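You operate a simulated robot arm through the tools that you are given. There is no shell and no other tool.

The job below is to be done with a simulated two-armed robot. You get a single attempt, and the scene is never put back.

Task
Wind twenty and twenty-one until WIRE PULL shows all fives, then pin both.
Fine: keep its pointers off the red ends; leave the other two adjusters and all levers.

Only the result counts: the job must be done as asked and must still hold three seconds after the hand-in. Knocking over, shifting, dropping, spilling or breaking anything else fails it.

Robot
Two 7-joint arms with fingered hands on one trunk that stands fixed in place. Base frame: the origin is at the foot of the trunk, x ahead of it, y to its left, z up. Lengths are in m, angles in degrees, forces in N, time in s.
The left shoulder is at [0.022, 0.214, 1.298], the right one opposite. With the tool pointing down near the work surface each hand reaches from about 0.1 to 0.58 m from the base axis, measured 20 degrees to its own side. Payload 3.6 kg a hand.
Tool frame (each hand has its own): the origin (TCP) lies between the finger pads and is the grasp point; the fingertips stand 0.022 m ahead of it; z points along the fingers, y is the line along which they close. The gripper opens to 0.132 m; its body begins 0.06 m behind the TCP. The gripper is a hand of 4 fingers: y runs from the thumb to the fingers, the wrist lies at [0, 0, -0.203] in the tool frame.
Orientation is told as [roll, pitch, yaw] about the base's x, y, z axes, in that order, counted from this pose: with the fingers straight down and closing along the base's y, the tool's x points along the base's -x, its y along +y and its z along -z.

Tools
- The arms move only by the tool move_arm. It takes "left_moves", "right_moves" or both (then of equal length, played together; a hand with none holds still); each is a list of rows, each a list of 2 entries, a list of its own where there are three numbers: the shift along the base's x, y, z in m, then the turn, a rotation vector about the base's x, y, z in degrees. In form: [[[x, y, z], [wx, wy, wz]], ...]. A call has 1 to 20 rows; each row is the pose to reach, as a shift and turn from the pose commanded when the call began. Rows are played at 5 a second. More than 0.05 m and 8.6 degrees between two rows, and nothing of the call is played. A pose out of reach is approached as far as the arm can. The call stops where the force on the tool passes 70 N (or 10 N more than at its start, if that is more) or the arm is blocked; 0.2 s more then pass. In this call time passes only in rows, and 0.2 s behind the last. It gives the time, the measured TCP pose, the force on the tool (base axes), the opening and the grip force at its end, in the units of the frame above (readings bear some noise), with the torque about the TCP (base axes, N m) and any sound that the robot's microphone picked up.
- Cameras (640 x 400 px; columns grow to the right, rows downward): "scene" is now at [0.1548, -0.0496, 1.2304]; the picture's right is [-0.53, -0.85, 0.00], its down [-0.15, 0.10, -0.98] and it looks along [0.83, -0.52, -0.18] (base axes); focal length 214 px, centre (320, 200). "left" rides on the left gripper at [-0.053, -0.053, -0.084] in its tool frame; the picture's right is [0.71, -0.71, 0.00], its down [0.53, 0.53, -0.67] and it looks along [0.47, 0.47, 0.74] (tool axes); focal length 247 px, centre (320, 200). "right" rides on the right gripper at [0.053, -0.053, -0.084] in its tool frame; the picture's right is [0.71, 0.71, 0.00], its down [-0.53, 0.53, -0.67] and it looks along [-0.47, 0.47, 0.74] (tool axes); focal length 247 px, centre (320, 200). There is no depth. A picture from a camera that has moved, and an enlarged one, comes with that camera's place and axes in the base frame and with its lens.
- camera(camera): a new picture of that camera. No time passes.
- raise_lower(by): moves the trunk up (or, below 0, down) by that many m; the arms and the scene camera ride with it, the base frame stays. It gives what a move gives, with no picture.
- move_fingers(finger1, finger2, finger3, thumb_bend, hand): sets how far each is bent, from 0 (flat) to 1 (curled in); at 0.3 the hand is open as for a grip, at 0.7 the pads meet at the TCP. One left out holds its place. A second passes; each finger stops where it meets its share of the squeeze, and holds until it gets a number again. It is the only way to open and close the hand. It gives what a move gives, with no picture; readings hold the bend of each and the force on the fingers (four entries, about 0 where the hand has none), thumb and palm.
- head_to(pan, tilt): turns the head with the scene camera to pan (to the left, within 60 degrees either way) and tilt (down, from -29 to 69), counted from straight ahead of the robot (the tilt from the chest, where the trunk bows). It gives what a move gives.
- close_up(camera, box): a new picture of the part [left, top, right, bottom] of that camera's present view, enlarged. No time passes.
- sign_off(): hands the job in; it is judged then, once.

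Places have to be worked out from the pictures, the camera data and where the tool is seen. Open the grippers and draw the arms clear of the work before you hand the job in, unless the task says otherwise.

The tools are called as a command line: name --argument value ..., lists and objects as JSON in quotes. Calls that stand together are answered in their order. move_arm: Moves the arms, as the interface text tells. Its arguments: {"type":"object","properties":{"left_moves":{"type":"array"},"right_moves":{"type":"array"}},"required":[]} The other tools are called the same way: raise_lower (by) moves the trunk up or down; move_fingers (finger1, finger2, finger3, thumb_bend, hand) moves the fingers one by one; head_to (pan, tilt) turns the head that bears the scene camera; camera (camera) takes a picture; close_up (camera, box) takes an enlarged picture of a part of a camera's view; sign_off () hands the job in.

At the start:

```text
time: 0.0
left_tcp_pos: [0.4175, -0.0301, 1.2564]
left_tcp_rot: [0.0, 0.0, 0.1]
left_contact_force: [0.9, 0.1, 0.2]
left_torque: [0.01, 0.0, 0.02]
left_gripper_width: 0.1319
left_grasp_force: 0.0
left_shape: jaw
left_bend: [0.3, 0.3, 0.3, 0.3]
left_finger forces: [0.0, 0.0, 0.1, 0.1, 0.0, 0.0]
right_tcp_pos: [0.3379, -0.3948, 1.2342]
right_tcp_rot: [0.0, 0.1, 0.0]
right_contact_force: [0.6, -0.2, -0.1]
right_torque: [0.0, 0.01, 0.04]
right_gripper_width: 0.1318
right_grasp_force: 0.0
right_shape: jaw
right_bend: [0.3, 0.3, 0.3, 0.3]
right_finger forces: [0.1, 0.0, 0.0, 0.0, 0.1, 0.0]
trunk travel left (down, up): [-0.575, 0.101]
head pan, tilt (commanded): [-32.2, 10.3]
```

scene: 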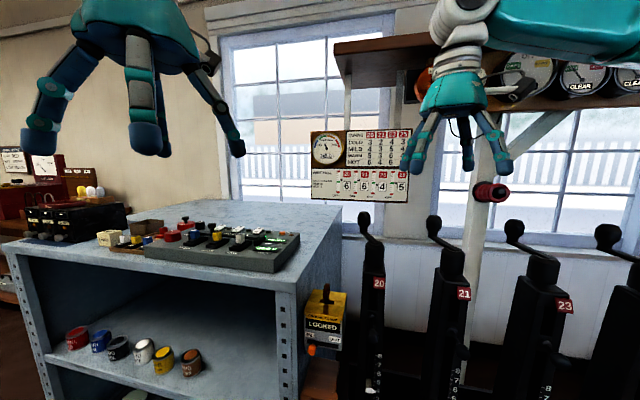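
right: 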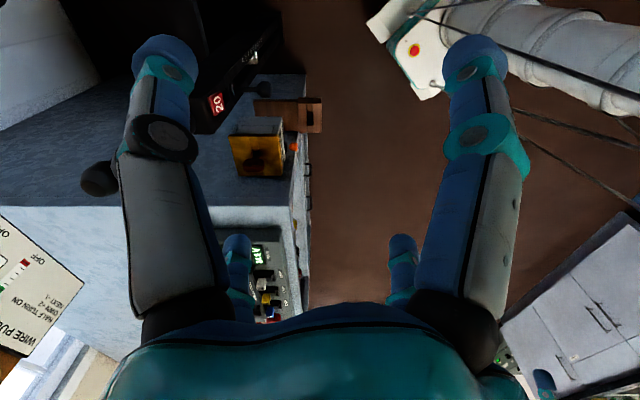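
left: 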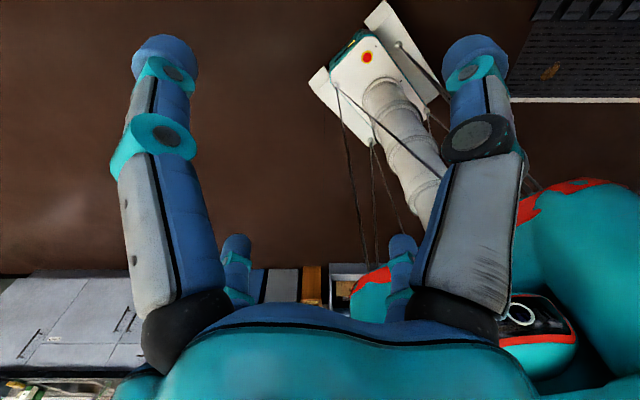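

The scene shows a wire-pull board on the wall and four wire adjusters with cranks (20, 21, 23, ...). I'll look closely at the board and the adjusters first.

close_up --camera "scene" --box '[300, 120, 420, 210]'

close_up --camera "scene" --box '[280, 180, 480, 400]'

close_up --camera "scene" --box '[440, 180, 640, 400]'

```text
4.44 times, centred on (360, 165) of scene
camera zoom: at [0.1548, -0.0496, 1.2304], right [-0.53, -0.85, 0.0], down [-0.15, 0.1, -0.98], along [0.83, -0.52, -0.18], focal length 953 px, centre (142, 356)
```

zoom: 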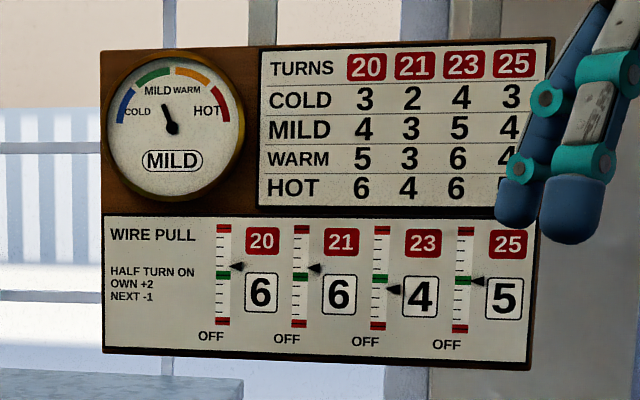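

```text
1.82 times, centred on (380, 290) of scene
camera zoom: at [0.1548, -0.0496, 1.2304], right [-0.53, -0.85, 0.0], down [-0.15, 0.1, -0.98], along [0.83, -0.52, -0.18], focal length 390 px, centre (211, 36)
```

zoom: 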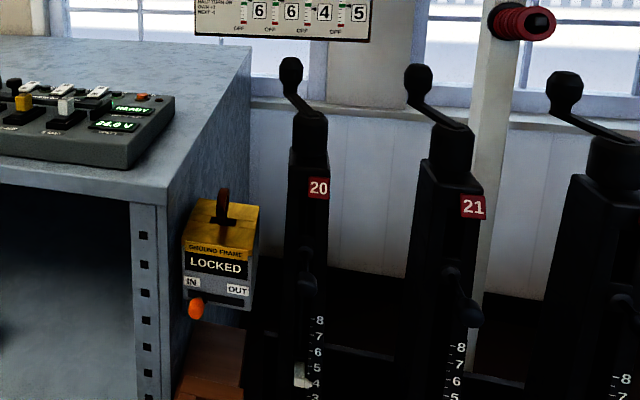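

```text
1.82 times, centred on (540, 290) of scene
camera zoom: at [0.1548, -0.0496, 1.2304], right [-0.53, -0.85, 0.0], down [-0.15, 0.1, -0.98], along [0.83, -0.52, -0.18], focal length 390 px, centre (-80, 36)
```

zoom: 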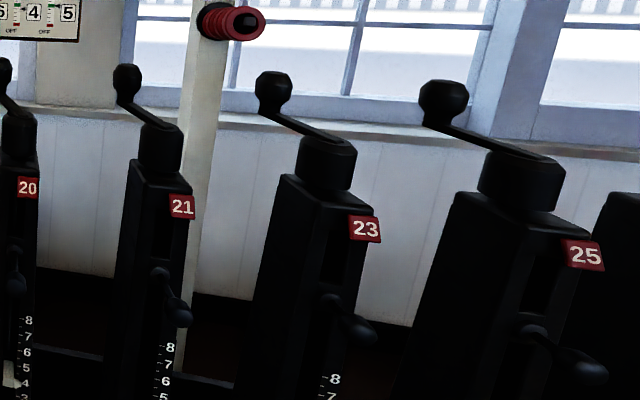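

The board reads 6, 6, 4, 5, with own ±2 and neighbours ∓1 per half turn, so half a turn off on each of 20 and 21 should give all fives. I need to find the pins and see the adjusters, so I look around by turning the head.

head_to --pan -50 --tilt 35

camera --camera "scene"

```text
time: 0.9
left_tcp_pos: [0.4167, -0.0306, 1.2576]
left_tcp_rot: [0.0, 0.0, 0.0]
left_contact_force: [-0.7, -0.2, -0.7]
left_torque: [0.01, -0.01, 0.01]
left_gripper_width: 0.1319
left_grasp_force: 0.1
left_shape: jaw
left_bend: [0.3, 0.3, 0.3, 0.3]
left_finger forces: [0.0, 0.0, 0.1, 0.0, 0.0, 0.1]
right_tcp_pos: [0.3366, -0.3951, 1.2345]
right_tcp_rot: [0.0, 0.0, 0.0]
right_contact_force: [-0.2, 0.1, 0.8]
right_torque: [-0.01, -0.04, -0.02]
right_gripper_width: 0.132
right_grasp_force: 0.1
right_shape: jaw
right_bend: [0.3, 0.3, 0.3, 0.3]
right_finger forces: [0.1, 0.0, 0.1, 0.0, 0.0, 0.0]
trunk travel left (down, up): [-0.575, 0.101]
head pan, tilt (commanded): [-50.0, 35.0]
```

```text
taken
camera scene: at [0.1327, -0.0674, 1.1908], right [-0.77, -0.64, 0.0], down [-0.37, 0.44, -0.82], along [0.53, -0.63, -0.57], focal length 214 px, centre (320, 200)
```

scene: 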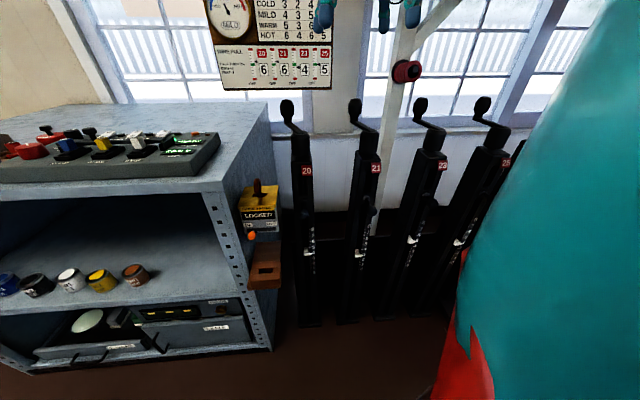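

close_up --camera "scene" --box '[230, 80, 400, 190]'

close_up --camera "scene" --box '[230, 180, 400, 330]'

close_up --camera "scene" --box '[370, 90, 540, 260]'

```text
3.64 times, centred on (315, 135) of scene
camera zoom: at [0.1327, -0.0674, 1.1908], right [-0.77, -0.64, 0.0], down [-0.37, 0.44, -0.82], along [0.53, -0.63, -0.57], focal length 780 px, centre (338, 436)
```

zoom: 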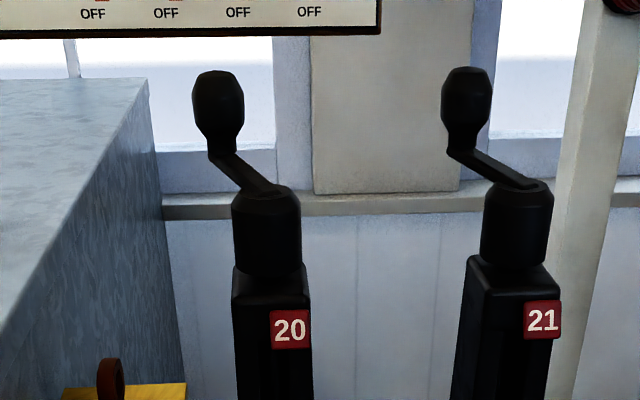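

```text
2.67 times, centred on (315, 255) of scene
camera zoom: at [0.1327, -0.0674, 1.1908], right [-0.77, -0.64, 0.0], down [-0.37, 0.44, -0.82], along [0.53, -0.63, -0.57], focal length 572 px, centre (333, 53)
```

zoom: 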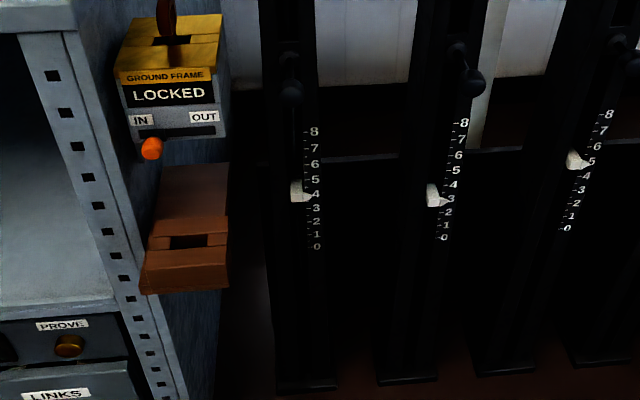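

```text
2.35 times, centred on (455, 175) of scene
camera zoom: at [0.1327, -0.0674, 1.1908], right [-0.77, -0.64, 0.0], down [-0.37, 0.44, -0.82], along [0.53, -0.63, -0.57], focal length 505 px, centre (2, 259)
```

zoom: 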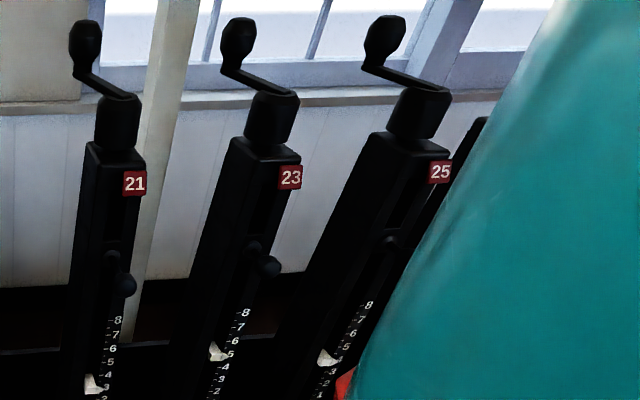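

Each adjuster has a crank on top, a number plate, a small knobbed part below and a 0–8 scale. I estimate plate 20 near [0.51, -0.46, 0.91] and plate 21 near [0.37, -0.61, 0.91]; next, enlargements to understand the pins.

close_up --camera "scene" --box '[280, 150, 340, 270]'

close_up --camera "scene" --box '[330, 150, 410, 270]'

close_up --camera "scene" --box '[0, 110, 240, 240]'

close_up --camera "scene" --box '[0, 240, 280, 400]'

```text
3.33 times, centred on (310, 210) of scene
camera zoom: at [0.1327, -0.0674, 1.1908], right [-0.77, -0.64, 0.0], down [-0.37, 0.44, -0.82], along [0.53, -0.63, -0.57], focal length 715 px, centre (353, 167)
```

zoom: 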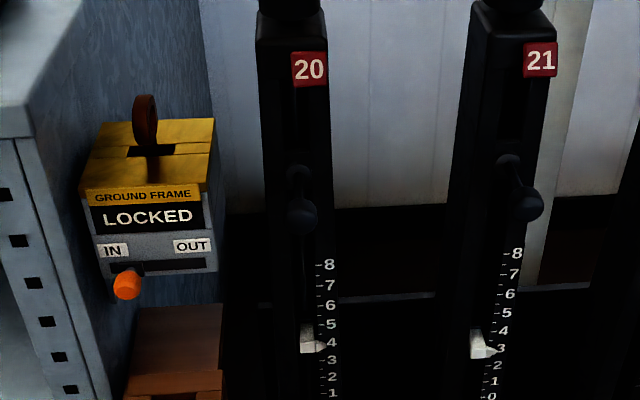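

```text
3.33 times, centred on (370, 210) of scene
camera zoom: at [0.1327, -0.0674, 1.1908], right [-0.77, -0.64, 0.0], down [-0.37, 0.44, -0.82], along [0.53, -0.63, -0.57], focal length 715 px, centre (153, 167)
```

zoom: 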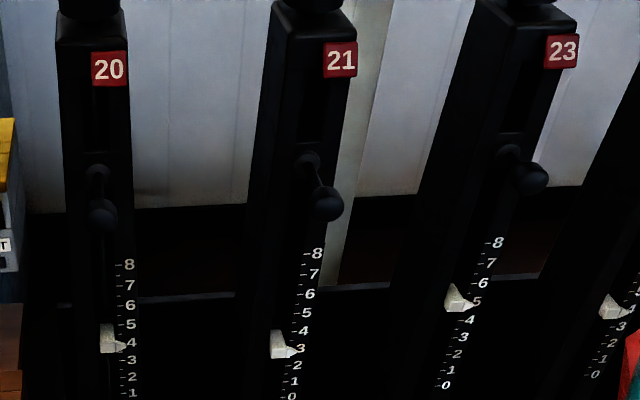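

```text
2.67 times, centred on (120, 175) of scene
camera zoom: at [0.1327, -0.0674, 1.1908], right [-0.77, -0.64, 0.0], down [-0.37, 0.44, -0.82], along [0.53, -0.63, -0.57], focal length 572 px, centre (853, 267)
```

zoom: 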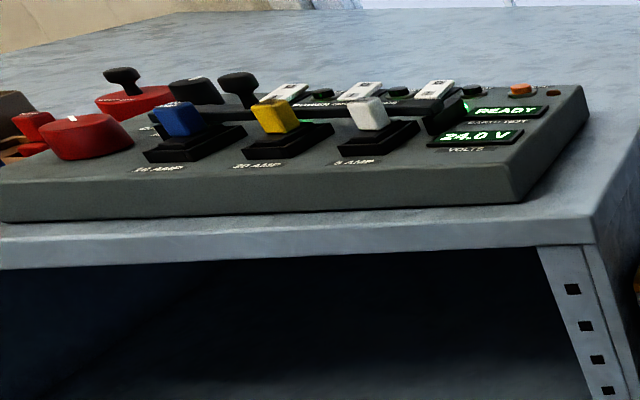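

```text
2.29 times, centred on (140, 320) of scene
camera zoom: at [0.1327, -0.0674, 1.1908], right [-0.77, -0.64, 0.0], down [-0.37, 0.44, -0.82], along [0.53, -0.63, -0.57], focal length 490 px, centre (731, -74)
```

zoom: 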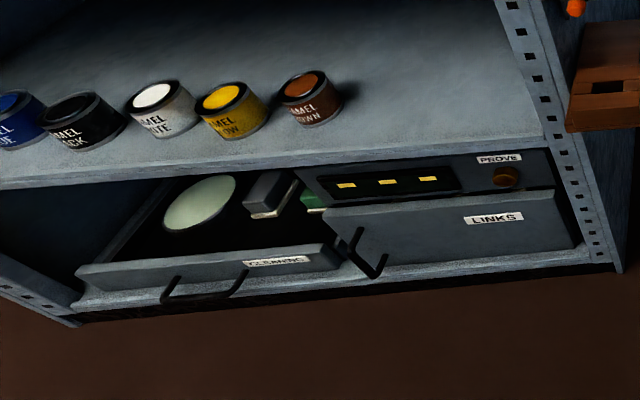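

The small ball-ended rods sticking out of each post front below the plates look like withdrawn locking pins. Before moving the right hand I check the shelf above and the wall clearance by looking up.

head_to --pan -50 --tilt 0

camera --camera "scene"

```text
time: 1.9
left_tcp_pos: [0.4181, -0.0308, 1.2558]
left_tcp_rot: [0.1, 0.0, 0.1]
left_contact_force: [0.0, -0.1, -0.5]
left_torque: [-0.02, 0.02, -0.03]
left_gripper_width: 0.1316
left_grasp_force: 0.0
left_shape: jaw
left_bend: [0.3, 0.3, 0.3, 0.3]
left_finger forces: [0.0, 0.0, 0.0, 0.1, 0.0, 0.1]
right_tcp_pos: [0.336, -0.3952, 1.2341]
right_tcp_rot: [0.0, 0.0, 0.0]
right_contact_force: [0.1, 0.3, 0.7]
right_torque: [0.0, -0.03, -0.01]
right_gripper_width: 0.1318
right_grasp_force: 0.2
right_shape: jaw
right_bend: [0.3, 0.3, 0.3, 0.3]
right_finger forces: [0.1, 0.1, 0.0, 0.0, 0.1, 0.0]
trunk travel left (down, up): [-0.575, 0.101]
head pan, tilt (commanded): [-50.0, 0.0]
```

```text
taken
camera scene: at [0.1339, -0.0689, 1.2468], right [-0.77, -0.64, 0.0], down [0.0, 0.0, -1.0], along [0.64, -0.77, 0.0], focal length 214 px, centre (320, 200)
```

scene: 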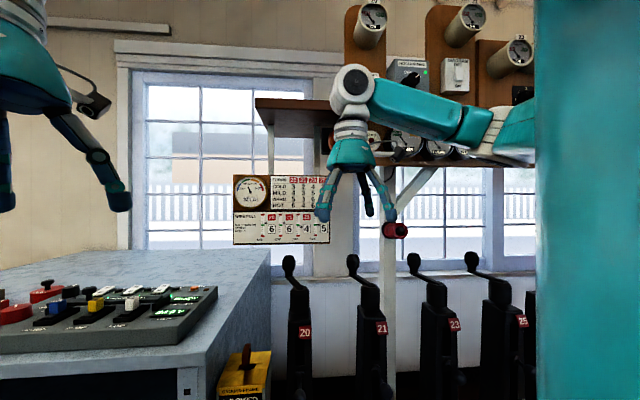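

close_up --camera "scene" --box '[220, 0, 540, 200]'

close_up --camera "scene" --box '[260, 200, 420, 300]'

close_up --camera "scene" --box '[400, 230, 560, 400]'

close_up --camera "scene" --box '[260, 290, 420, 400]'

```text
2.00 times, centred on (380, 100) of scene
camera zoom: at [0.1339, -0.0689, 1.2468], right [-0.77, -0.64, 0.0], down [0.0, 0.0, -1.0], along [0.64, -0.77, 0.0], focal length 429 px, centre (200, 400)
```

zoom: 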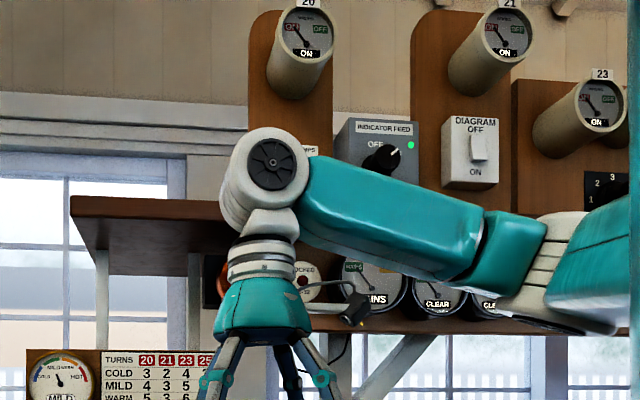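

```text
4.00 times, centred on (340, 250) of scene
camera zoom: at [0.1339, -0.0689, 1.2468], right [-0.77, -0.64, 0.0], down [0.0, 0.0, -1.0], along [0.64, -0.77, 0.0], focal length 858 px, centre (240, 0)
```

zoom: 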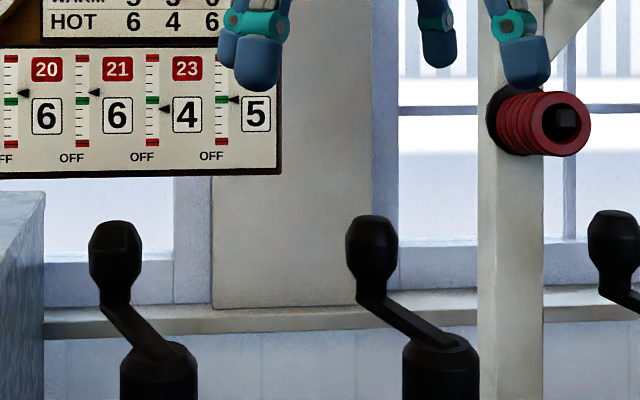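

```text
2.35 times, centred on (480, 315) of scene
camera zoom: at [0.1339, -0.0689, 1.2468], right [-0.77, -0.64, 0.0], down [0.0, 0.0, -1.0], along [0.64, -0.77, 0.0], focal length 505 px, centre (-56, -71)
```

zoom: 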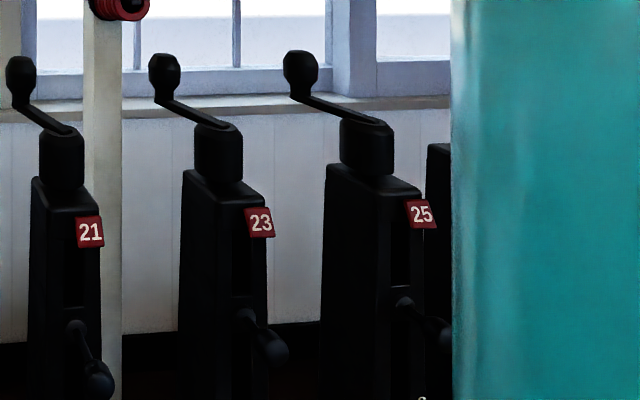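

```text
3.64 times, centred on (340, 345) of scene
camera zoom: at [0.1339, -0.0689, 1.2468], right [-0.77, -0.64, 0.0], down [0.0, 0.0, -1.0], along [0.64, -0.77, 0.0], focal length 780 px, centre (247, -327)
```

zoom: 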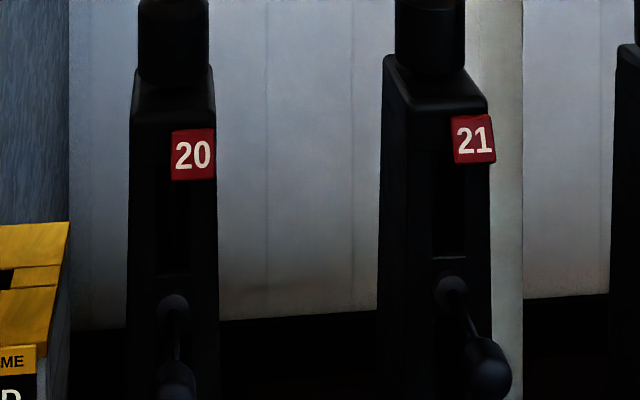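

The level view confirms cranks pointing back-left, a shelf overhead around z≈1.55, and a red grip on a post behind 21. I turn the right hand -90° about vertical in place so its camera looks at the adjusters.

move_arm --right_moves '[[[0, 0, 0], [0, 0, -8]], [[0, 0, 0], [0, 0, -16]], [[0, 0, 0], [0, 0, -24]], [[0, 0, 0], [0, 0, -32]], [[0, 0, 0], [0, 0, -40]], [[0, 0, 0], [0, 0, -48]], [[0, 0, 0], [0, 0, -56]], [[0, 0, 0], [0, 0, -64]], [[0, 0, 0], [0, 0, -72]], [[0, 0, 0], [0, 0, -80]], [[0, 0, 0], [0, 0, -88]], [[0, 0, 0], [0, 0, -90]]]'

camera --camera "right"

camera --camera "scene"

```text
time: 4.5
left_tcp_pos: [0.4177, -0.0301, 1.2565]
left_tcp_rot: [0.1, 0.1, 0.2]
left_contact_force: [0.0, -0.5, 0.5]
left_torque: [0.0, 0.0, -0.04]
left_gripper_width: 0.132
left_grasp_force: 0.0
left_shape: jaw
left_bend: [0.3, 0.3, 0.3, 0.3]
left_finger forces: [0.0, 0.1, 0.1, 0.0, 0.0, 0.0]
right_tcp_pos: [0.338, -0.396, 1.2335]
right_tcp_rot: [0.0, 0.0, -90.1]
right_contact_force: [-0.2, 0.4, -0.1]
right_torque: [-0.02, -0.01, 0.01]
right_gripper_width: 0.1322
right_grasp_force: 0.0
right_shape: jaw
right_bend: [0.3, 0.3, 0.3, 0.3]
right_finger forces: [0.0, 0.0, 0.0, 0.1, 0.1, 0.1]
trunk travel left (down, up): [-0.575, 0.101]
head pan, tilt (commanded): [-50.0, 0.0]
```

```text
taken
camera right: at [0.2839, -0.3437, 1.3179], right [0.71, 0.71, 0.0], down [0.53, -0.53, 0.67], along [0.47, -0.47, -0.74], focal length 247 px, centre (320, 200)
```

right: 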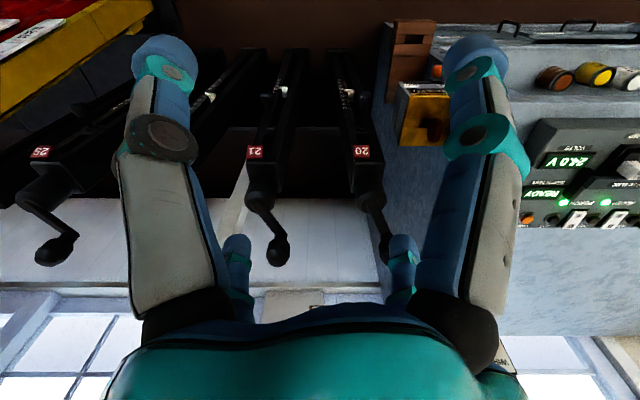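

```text
taken
camera scene: at [0.1339, -0.0689, 1.2469], right [-0.77, -0.64, 0.0], down [0.0, 0.0, -1.0], along [0.64, -0.77, 0.0], focal length 214 px, centre (320, 200)
```

scene: 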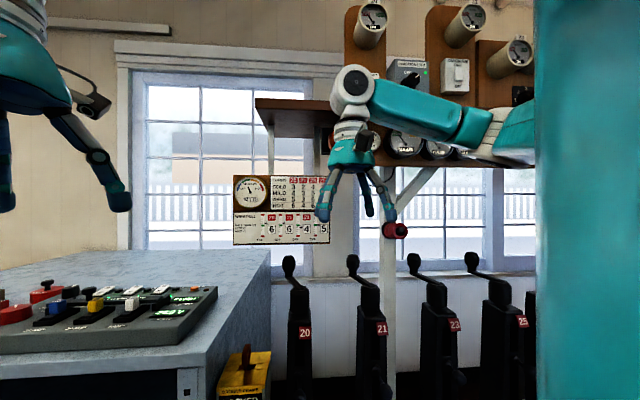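

close_up --camera "right" --box '[220, 50, 420, 290]'

close_up --camera "right" --box '[320, 40, 420, 140]'

close_up --camera "right" --box '[220, 40, 320, 140]'

```text
1.67 times, centred on (320, 170) of right
camera zoom: at [0.2839, -0.3437, 1.3179], right [0.71, 0.71, 0.0], down [0.53, -0.53, 0.67], along [0.47, -0.47, -0.74], focal length 412 px, centre (320, 250)
```

zoom: 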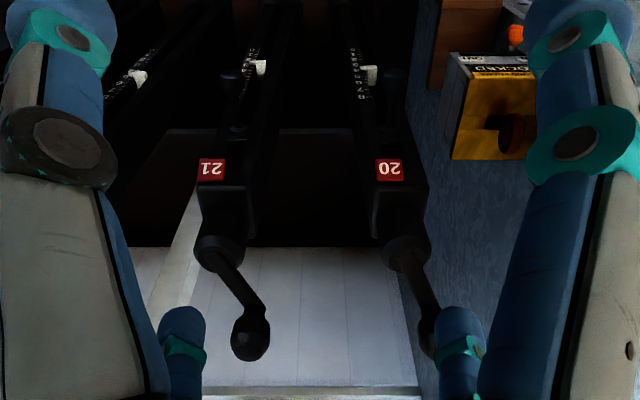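

```text
4.00 times, centred on (370, 90) of right
camera zoom: at [0.2839, -0.3437, 1.3179], right [0.71, 0.71, 0.0], down [0.53, -0.53, 0.67], along [0.47, -0.47, -0.74], focal length 988 px, centre (120, 640)
```

zoom: 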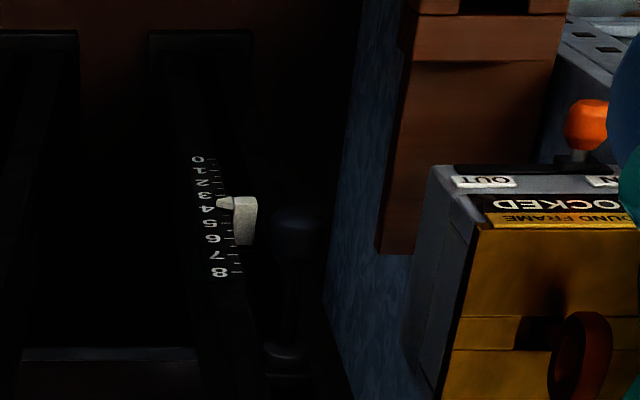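

```text
4.00 times, centred on (270, 90) of right
camera zoom: at [0.2839, -0.3437, 1.3179], right [0.71, 0.71, 0.0], down [0.53, -0.53, 0.67], along [0.47, -0.47, -0.74], focal length 988 px, centre (520, 640)
```

zoom: 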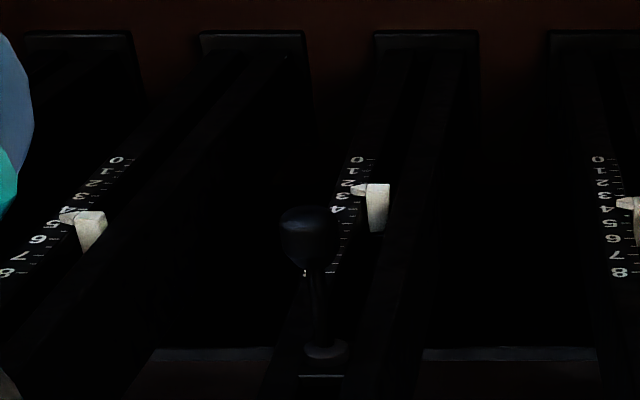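

Triangulating both cameras: knob 21 ≈ [0.493, -0.664, 1.048] with hub ≈ [0.412, -0.63, 1.0]; knob 20 ≈ [0.633, -0.523, 1.048] with hub ≈ [0.551, -0.492]; pin balls 21 ≈ [0.338, -0.559, 0.787] and 20 ≈ [0.477, -0.421, 0.787]. I move the right hand to a tilted pre-grasp above knob 21.

move_arm --right_moves '[[[0.015, -0.03, -0.01], [-2, -2, 0]], [[0.03, -0.06, -0.02], [-4, -4, 0]], [[0.045, -0.09, -0.03], [-6, -6, 0]], [[0.06, -0.12, -0.04], [-8, -8, 0]], [[0.078, -0.15, -0.055], [-10, -10, 0]], [[0.094, -0.18, -0.065], [-12, -12, 0]], [[0.11, -0.21, -0.08], [-14, -14, 0]], [[0.125, -0.238, -0.09], [-16, -16, 0]]]'

camera --camera "right"

camera --camera "scene"

```text
time: 6.3
left_tcp_pos: [0.418, -0.03, 1.2559]
left_tcp_rot: [0.0, 0.0, 0.1]
left_contact_force: [0.4, -1.6, -0.7]
left_torque: [0.01, 0.0, -0.01]
left_gripper_width: 0.132
left_grasp_force: 0.0
left_shape: jaw
left_bend: [0.3, 0.3, 0.3, 0.3]
left_finger forces: [0.0, 0.1, 0.1, 0.0, 0.1, 0.1]
right_tcp_pos: [0.4615, -0.6339, 1.144]
right_tcp_rot: [16.4, -15.8, -92.2]
right_contact_force: [0.0, -0.5, -0.2]
right_torque: [0.02, -0.03, 0.01]
right_gripper_width: 0.132
right_grasp_force: 0.1
right_shape: jaw
right_bend: [0.3, 0.3, 0.3, 0.3]
right_finger forces: [0.1, 0.0, 0.1, 0.0, 0.0, 0.0]
trunk travel left (down, up): [-0.575, 0.101]
head pan, tilt (commanded): [-50.0, 0.0]
```

```text
taken
camera right: at [0.389, -0.5626, 1.193], right [0.71, 0.71, 0.0], down [0.3, -0.3, 0.9], along [0.64, -0.64, -0.43], focal length 247 px, centre (320, 200)
```

right: 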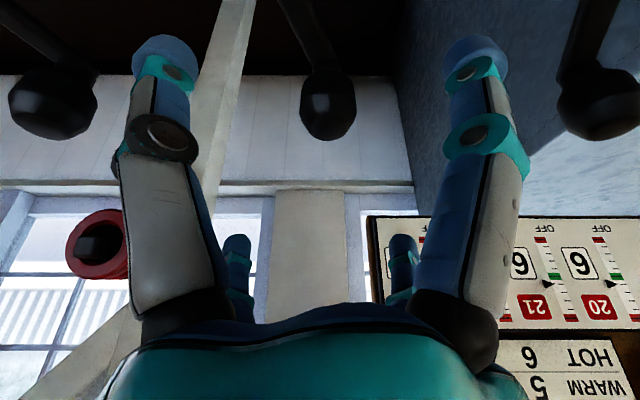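

```text
taken
camera scene: at [0.1343, -0.0693, 1.2468], right [-0.77, -0.64, 0.0], down [0.0, 0.0, -1.0], along [0.64, -0.77, 0.0], focal length 214 px, centre (320, 200)
```

scene: 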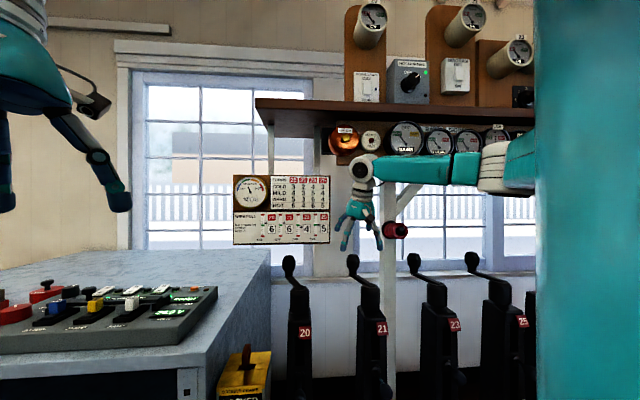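

The right camera shows knob 21 right below the tool axis and the board still reading 6-6-4-5. I descend along the tool axis with fingers open to bring the knob between the pads.

move_arm --right_moves '[[[0.008, -0.007, -0.023], [0, 0, 0]], [[0.016, -0.013, -0.046], [0, 0, 0]], [[0.023, -0.019, -0.068], [0, 0, 0]], [[0.03, -0.025, -0.09], [0, 0, 0]]]'

camera --camera "right"

close_up --camera "scene" --box '[270, 180, 450, 320]'

```text
time: 7.3
left_tcp_pos: [0.419, -0.0302, 1.2562]
left_tcp_rot: [0.0, 0.1, 0.1]
left_contact_force: [-0.2, 0.5, -0.5]
left_torque: [0.01, -0.01, 0.03]
left_gripper_width: 0.1321
left_grasp_force: 0.0
left_shape: jaw
left_bend: [0.3, 0.3, 0.3, 0.3]
left_finger forces: [0.1, 0.0, 0.1, 0.0, 0.0, 0.0]
right_tcp_pos: [0.4913, -0.6585, 1.0546]
right_tcp_rot: [16.3, -15.8, -92.1]
right_contact_force: [-0.3, -0.6, 0.2]
right_torque: [-0.03, 0.01, 0.0]
right_gripper_width: 0.1316
right_grasp_force: 0.0
right_shape: jaw
right_bend: [0.3, 0.3, 0.3, 0.3]
right_finger forces: [0.0, 0.0, 0.1, 0.0, 0.0, 0.0]
trunk travel left (down, up): [-0.575, 0.101]
head pan, tilt (commanded): [-50.0, 0.0]
```

```text
taken
camera right: at [0.4196, -0.5867, 1.1031], right [0.71, 0.71, 0.0], down [0.31, -0.3, 0.9], along [0.64, -0.64, -0.43], focal length 247 px, centre (320, 200)
```

right: 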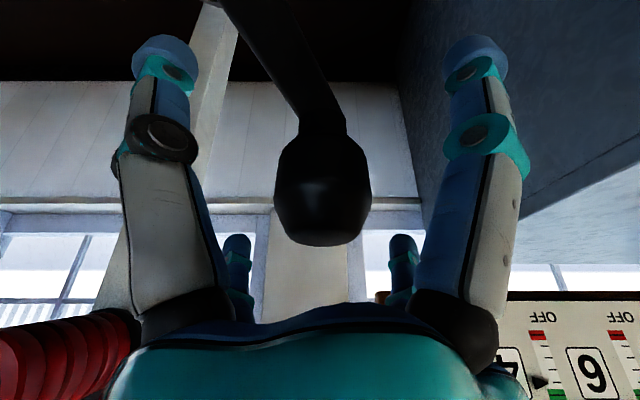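

```text
2.86 times, centred on (360, 250) of scene
camera zoom: at [0.1345, -0.0691, 1.2468], right [-0.77, -0.64, 0.0], down [0.0, 0.0, -1.0], along [0.64, -0.77, 0.0], focal length 613 px, centre (206, 57)
```

zoom: 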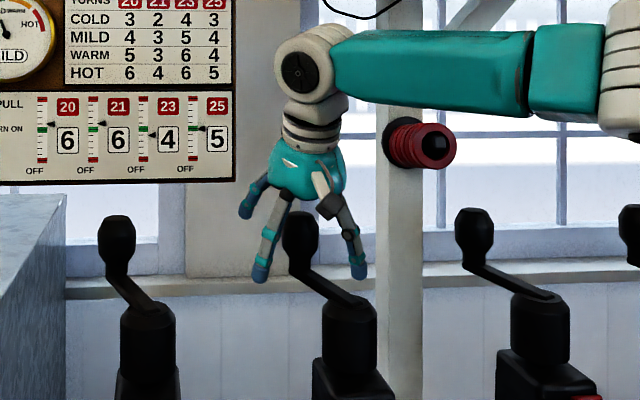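

The knob 21 sits centered at the grasp point. I close the four fingers to cage it lightly.

move_fingers --hand "right" --finger1 0.54 --finger2 0.54 --finger3 0.54 --thumb_bend 0.54

camera --camera "right"

close_up --camera "scene" --box '[270, 180, 450, 320]'

```text
time: 8.3
left_tcp_pos: [0.4184, -0.0296, 1.256]
left_tcp_rot: [0.0, -0.1, -0.1]
left_contact_force: [0.3, -0.4, -0.2]
left_torque: [-0.01, -0.02, -0.01]
left_gripper_width: 0.1321
left_grasp_force: 0.1
left_shape: jaw
left_bend: [0.3, 0.3, 0.3, 0.3]
left_finger forces: [0.0, 0.0, 0.0, 0.1, 0.1, 0.1]
right_tcp_pos: [0.4919, -0.6576, 1.0546]
right_tcp_rot: [16.4, -15.8, -92.3]
right_contact_force: [-0.7, -0.4, 0.1]
right_torque: [-0.02, -0.02, 0.01]
right_gripper_width: 0.0318
right_grasp_force: 0.1
right_shape: fingers
right_bend: [0.54, 0.54, 0.54, 0.54]
right_finger forces: [0.3, 0.1, 0.0, 0.1, 0.0, 0.1]
trunk travel left (down, up): [-0.575, 0.101]
head pan, tilt (commanded): [-50.0, 0.0]
```

```text
taken
camera right: at [0.4191, -0.5864, 1.1036], right [0.71, 0.71, 0.0], down [0.3, -0.3, 0.9], along [0.64, -0.64, -0.43], focal length 247 px, centre (320, 200)
```

right: 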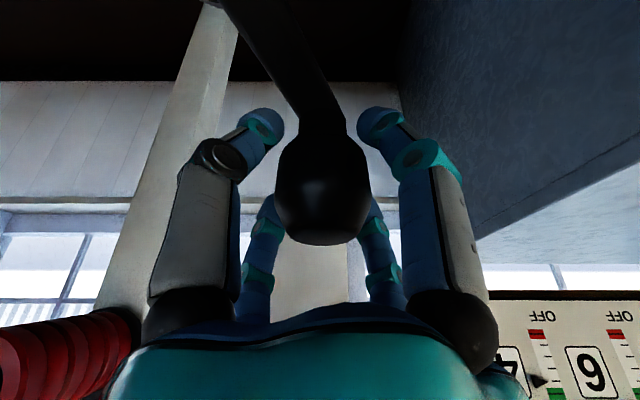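

```text
2.86 times, centred on (360, 250) of scene
camera zoom: at [0.134, -0.0689, 1.2469], right [-0.77, -0.64, 0.0], down [0.0, 0.0, -1.0], along [0.64, -0.77, 0.0], focal length 613 px, centre (206, 57)
```

zoom: 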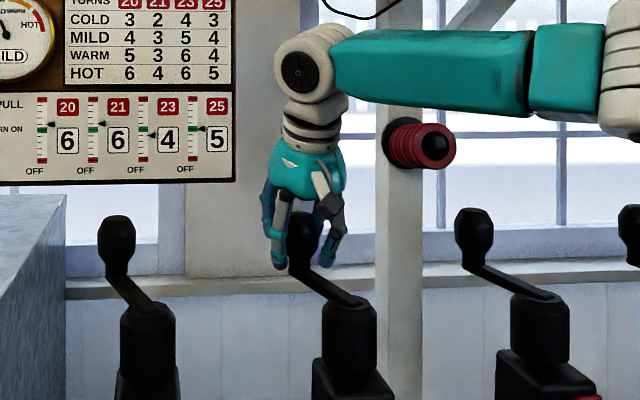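

The knob is caged without force. To get the hub axis precisely, I zoom hard on the crank and hub of 21 and of 20 from the level scene camera.

close_up --camera "scene" --box '[335, 230, 405, 300]'

close_up --camera "scene" --box '[270, 240, 340, 310]'

close_up --camera "right" --box '[200, 0, 440, 150]'

```text
5.71 times, centred on (370, 265) of scene
camera zoom: at [0.134, -0.0689, 1.2469], right [-0.77, -0.64, 0.0], down [0.0, 0.0, -1.0], along [0.64, -0.77, 0.0], focal length 1226 px, centre (34, -171)
```

zoom: 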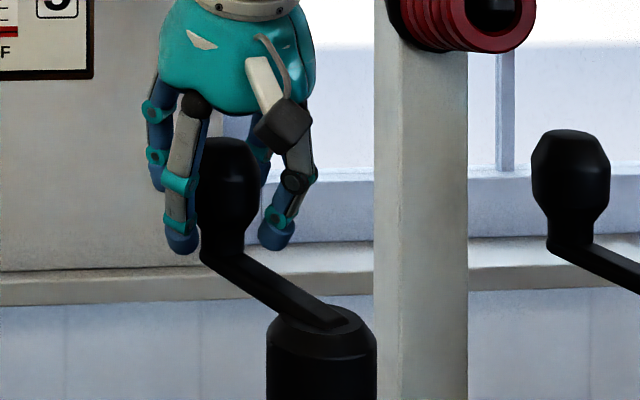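

```text
5.71 times, centred on (305, 275) of scene
camera zoom: at [0.134, -0.0689, 1.2469], right [-0.77, -0.64, 0.0], down [0.0, 0.0, -1.0], along [0.64, -0.77, 0.0], focal length 1226 px, centre (406, -229)
```

zoom: 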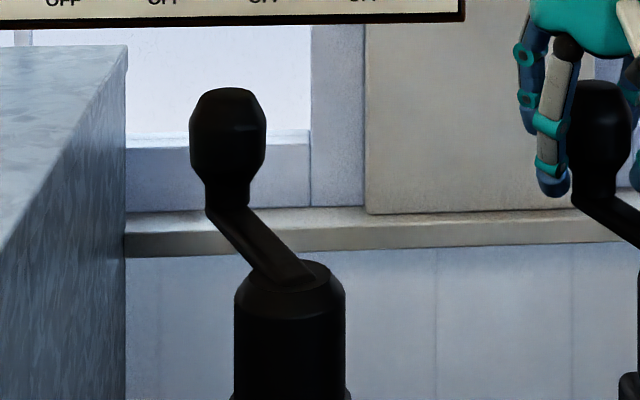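

```text
2.67 times, centred on (320, 75) of right
camera zoom: at [0.4191, -0.5864, 1.1036], right [0.71, 0.71, 0.0], down [0.3, -0.3, 0.9], along [0.64, -0.64, -0.43], focal length 659 px, centre (320, 533)
```

zoom: 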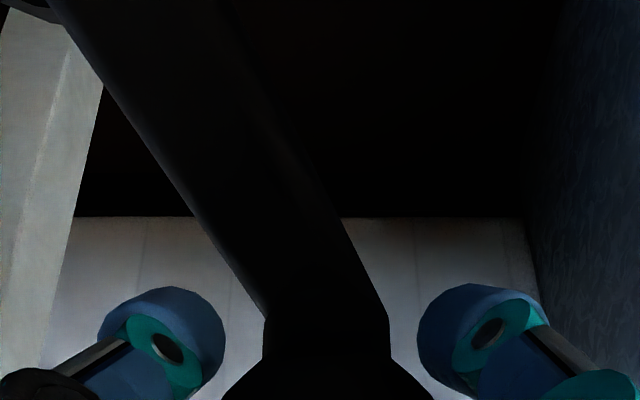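

Refined geometry: hub 21 ≈ [0.411, -0.617], crank radius ≈ 0.091, knob at about -27°. I make a small test turn of 30° anticlockwise (seen from above) and watch the board's pointers.

move_arm --right_moves '[[[0.0032, 0.0073, 0], [0, 0, 0]], [[0.0059, 0.0147, 0], [0, 0, 0]], [[0.0079, 0.0223, 0], [0, 0, 0]], [[0.0092, 0.0301, 0], [0, 0, 0]], [[0.0098, 0.038, 0], [0, 0, 0]], [[0.0098, 0.0459, 0], [0, 0, 0]]]'

camera --camera "right"

close_up --camera "scene" --box '[225, 170, 345, 250]'

close_up --camera "scene" --box '[320, 220, 420, 300]'

```text
time: 9.7
left_tcp_pos: [0.4187, -0.0313, 1.2563]
left_tcp_rot: [0.0, 0.0, -0.1]
left_contact_force: [-0.4, 0.3, -0.4]
left_torque: [-0.01, 0.0, 0.03]
left_gripper_width: 0.1318
left_grasp_force: 0.1
left_shape: jaw
left_bend: [0.3, 0.3, 0.3, 0.3]
left_finger forces: [0.0, 0.0, 0.0, 0.0, 0.0, 0.0]
right_tcp_pos: [0.5012, -0.6121, 1.0539]
right_tcp_rot: [16.4, -15.8, -92.3]
right_contact_force: [-2.4, -1.7, -0.4]
right_torque: [0.03, -0.02, -0.01]
right_gripper_width: 0.0336
right_grasp_force: 2.7
right_shape: fingers
right_bend: [0.54, 0.54, 0.53, 0.52]
right_finger forces: [0.0, 0.1, 1.5, 0.0, 2.6, 0.0]
trunk travel left (down, up): [-0.575, 0.101]
head pan, tilt (commanded): [-50.0, 0.0]
```

```text
taken
camera right: at [0.4287, -0.5412, 1.1021], right [0.71, 0.71, 0.0], down [0.3, -0.3, 0.9], along [0.64, -0.64, -0.43], focal length 247 px, centre (320, 200)
```

right: 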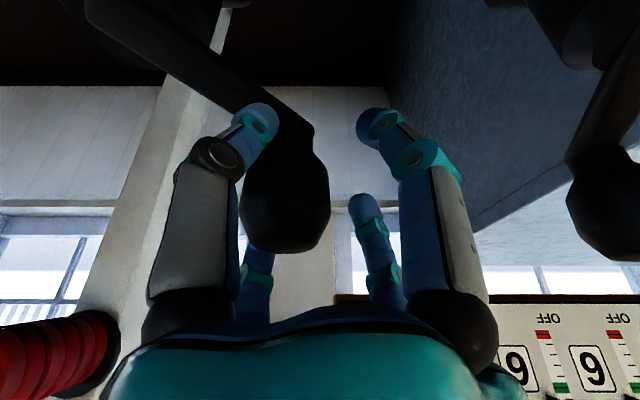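

```text
5.00 times, centred on (285, 210) of scene
camera zoom: at [0.1337, -0.0691, 1.2469], right [-0.77, -0.64, 0.0], down [0.0, 0.0, -1.0], along [0.64, -0.77, 0.0], focal length 1072 px, centre (495, 150)
```

zoom: 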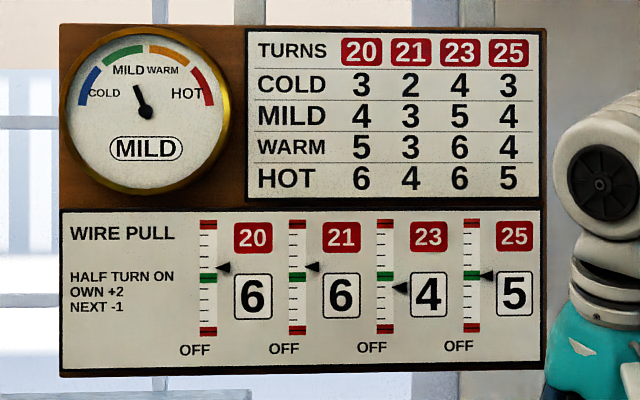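

```text
5.00 times, centred on (370, 260) of scene
camera zoom: at [0.1337, -0.0691, 1.2469], right [-0.77, -0.64, 0.0], down [0.0, 0.0, -1.0], along [0.64, -0.77, 0.0], focal length 1072 px, centre (70, -100)
```

zoom: 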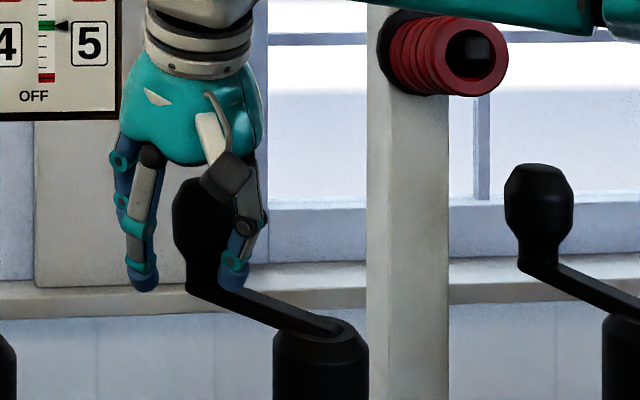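

The crank turns easily with about 3 N. I zoom further on the pointers to detect the direction of change.

close_up --camera "scene" --box '[258, 205, 298, 240]'

close_up --camera "scene" --box '[290, 205, 330, 240]'

```text
11.43 times, centred on (278, 222) of scene
camera zoom: at [0.1337, -0.0691, 1.2469], right [-0.77, -0.64, 0.0], down [0.0, 0.0, -1.0], along [0.64, -0.77, 0.0], focal length 2451 px, centre (800, -57)
```

zoom: 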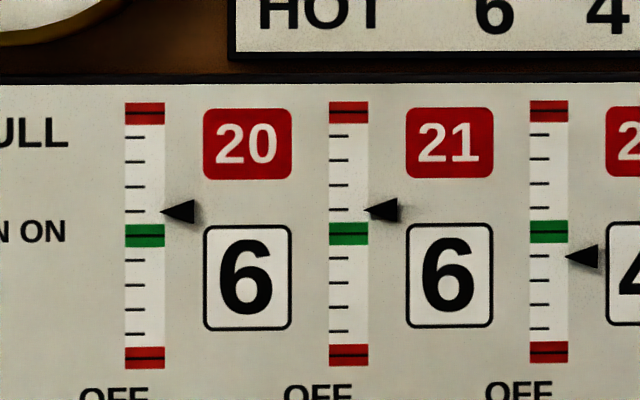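

```text
11.43 times, centred on (310, 222) of scene
camera zoom: at [0.1337, -0.0691, 1.2469], right [-0.77, -0.64, 0.0], down [0.0, 0.0, -1.0], along [0.64, -0.77, 0.0], focal length 2451 px, centre (434, -57)
```

zoom: 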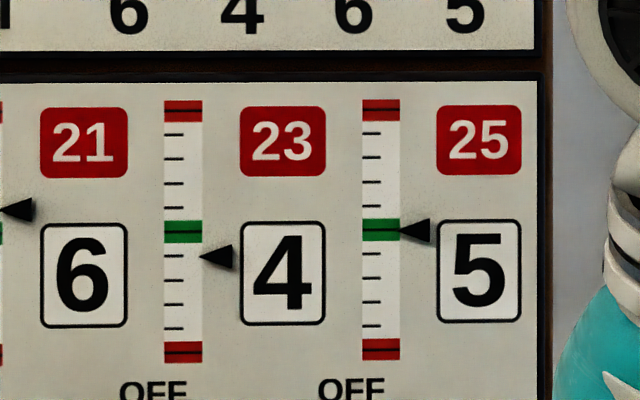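

The pointers are at exact ticks (6, 6, 4, 5), each tick one unit, red only at 0 and 10; nothing has moved yet with about 20° of crank. I squeeze a little more so the knob centers in the grasp and I can track the circle.

move_fingers --hand "right" --finger1 0.6 --finger2 0.6 --finger3 0.6 --thumb_bend 0.6

camera --camera "right"

close_up --camera "scene" --box '[320, 220, 420, 300]'

```text
time: 10.7
left_tcp_pos: [0.4169, -0.0302, 1.2567]
left_tcp_rot: [0.0, 0.0, 0.0]
left_contact_force: [0.1, 0.2, -0.1]
left_torque: [-0.02, -0.04, -0.02]
left_gripper_width: 0.1321
left_grasp_force: 0.1
left_shape: jaw
left_bend: [0.3, 0.3, 0.3, 0.3]
left_finger forces: [0.0, 0.0, 0.0, 0.0, 0.1, 0.0]
right_tcp_pos: [0.5006, -0.6119, 1.0529]
right_tcp_rot: [16.3, -15.8, -92.3]
right_contact_force: [-6.7, -0.5, -2.1]
right_torque: [0.1, 0.11, -0.1]
right_gripper_width: 0.0263
right_grasp_force: 7.6
right_shape: fingers
right_bend: [0.6, 0.6, 0.56, 0.54]
right_finger forces: [0.1, 0.0, 5.1, 0.0, 10.6, 0.0]
trunk travel left (down, up): [-0.575, 0.101]
head pan, tilt (commanded): [-50.0, 0.0]
```

```text
taken
camera right: at [0.428, -0.5415, 1.1019], right [0.71, 0.71, 0.0], down [0.3, -0.3, 0.9], along [0.64, -0.64, -0.43], focal length 247 px, centre (320, 200)
```

right: 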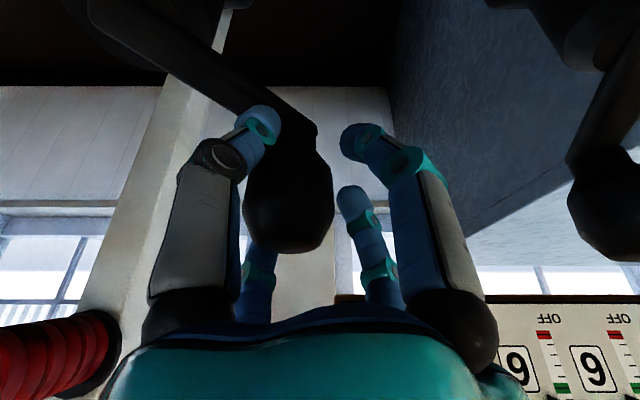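

```text
5.00 times, centred on (370, 260) of scene
camera zoom: at [0.1331, -0.0692, 1.247], right [-0.77, -0.64, 0.0], down [0.0, 0.0, -1.0], along [0.64, -0.77, 0.0], focal length 1072 px, centre (70, -100)
```

zoom: 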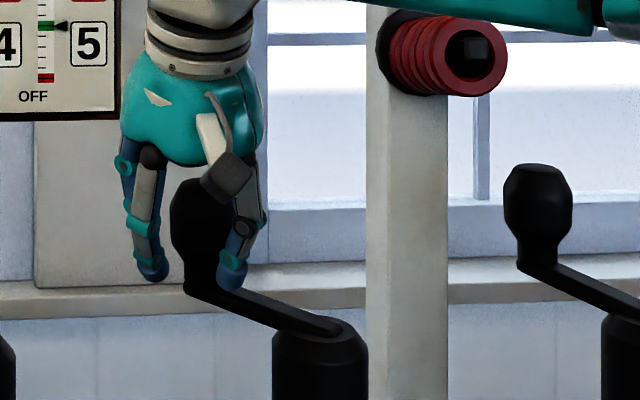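

The thumb presses radially (about 7 N along -x), so the hub lies slightly differently: I re-estimate it at [0.408, -0.63] with radius 0.088. I continue anticlockwise on that circle to about 45° and check.

move_arm --right_moves '[[[-0.0087, 0.0049, 0], [0, 0, 0]], [[-0.0112, 0.012, 0], [0, 0, 0]], [[-0.0139, 0.0193, 0], [0, 0, 0]], [[-0.0176, 0.026, 0], [0, 0, 0]], [[-0.0217, 0.0326, 0], [0, 0, 0]], [[-0.0265, 0.0386, 0], [0, 0, 0]], [[-0.0315, 0.0443, 0], [0, 0, 0]]]'

camera --camera "right"

close_up --camera "scene" --box '[320, 220, 420, 300]'

close_up --camera "scene" --box '[258, 205, 298, 240]'

```text
time: 12.3
left_tcp_pos: [0.4197, -0.0307, 1.2557]
left_tcp_rot: [0.0, 0.2, 0.1]
left_contact_force: [0.1, 0.4, -0.2]
left_torque: [0.02, -0.02, 0.03]
left_gripper_width: 0.132
left_grasp_force: 0.0
left_shape: jaw
left_bend: [0.3, 0.3, 0.3, 0.3]
left_finger forces: [0.1, 0.0, 0.1, 0.0, 0.1, 0.0]
right_tcp_pos: [0.4704, -0.5678, 1.053]
right_tcp_rot: [16.3, -15.8, -92.2]
right_contact_force: [2.1, 2.0, -4.1]
right_torque: [0.11, -0.11, 0.02]
right_gripper_width: 0.0205
right_grasp_force: 4.4
right_shape: fingers
right_bend: [0.6, 0.6, 0.56, 0.58]
right_finger forces: [0.0, 0.0, 4.3, 0.0, 5.4, 0.0]
trunk travel left (down, up): [-0.575, 0.101]
head pan, tilt (commanded): [-50.0, 0.0]
```

```text
taken
camera right: at [0.3992, -0.4975, 1.1022], right [0.71, 0.71, 0.0], down [0.31, -0.3, 0.9], along [0.64, -0.64, -0.43], focal length 247 px, centre (320, 200)
```

right: 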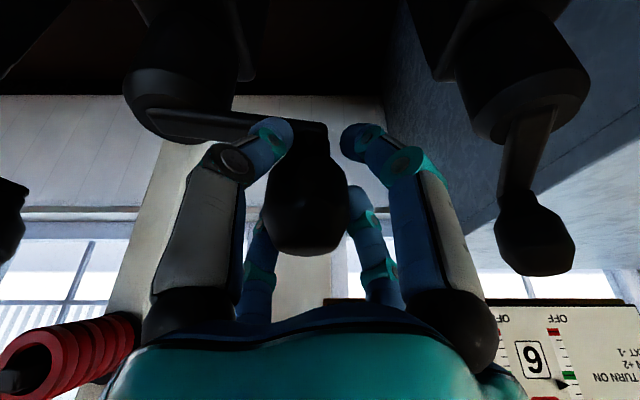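

```text
5.00 times, centred on (370, 260) of scene
camera zoom: at [0.1348, -0.0692, 1.2468], right [-0.77, -0.64, 0.0], down [0.0, 0.0, -1.0], along [0.64, -0.77, 0.0], focal length 1072 px, centre (70, -100)
```

zoom: 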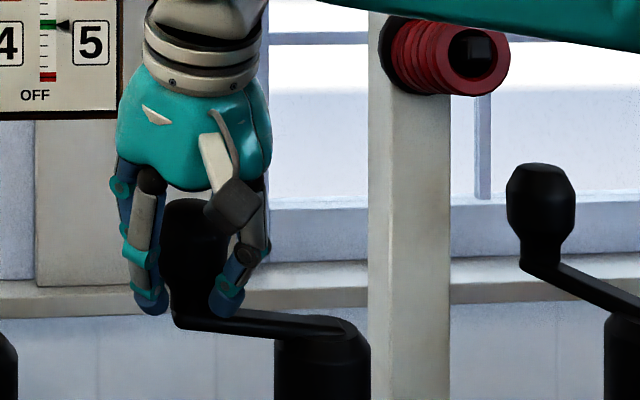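

```text
11.43 times, centred on (278, 222) of scene
camera zoom: at [0.1348, -0.0692, 1.2468], right [-0.77, -0.64, 0.0], down [0.0, 0.0, -1.0], along [0.64, -0.77, 0.0], focal length 2451 px, centre (800, -57)
```

zoom: 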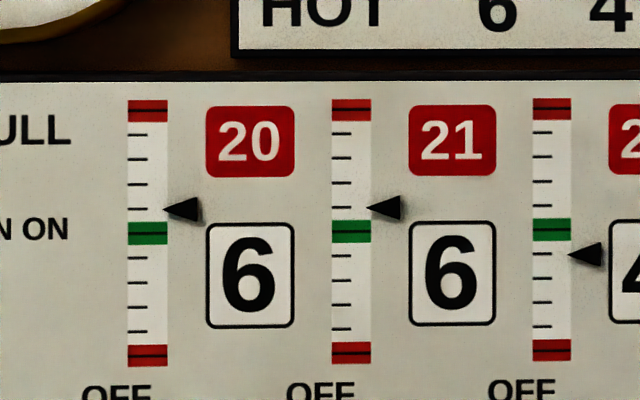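

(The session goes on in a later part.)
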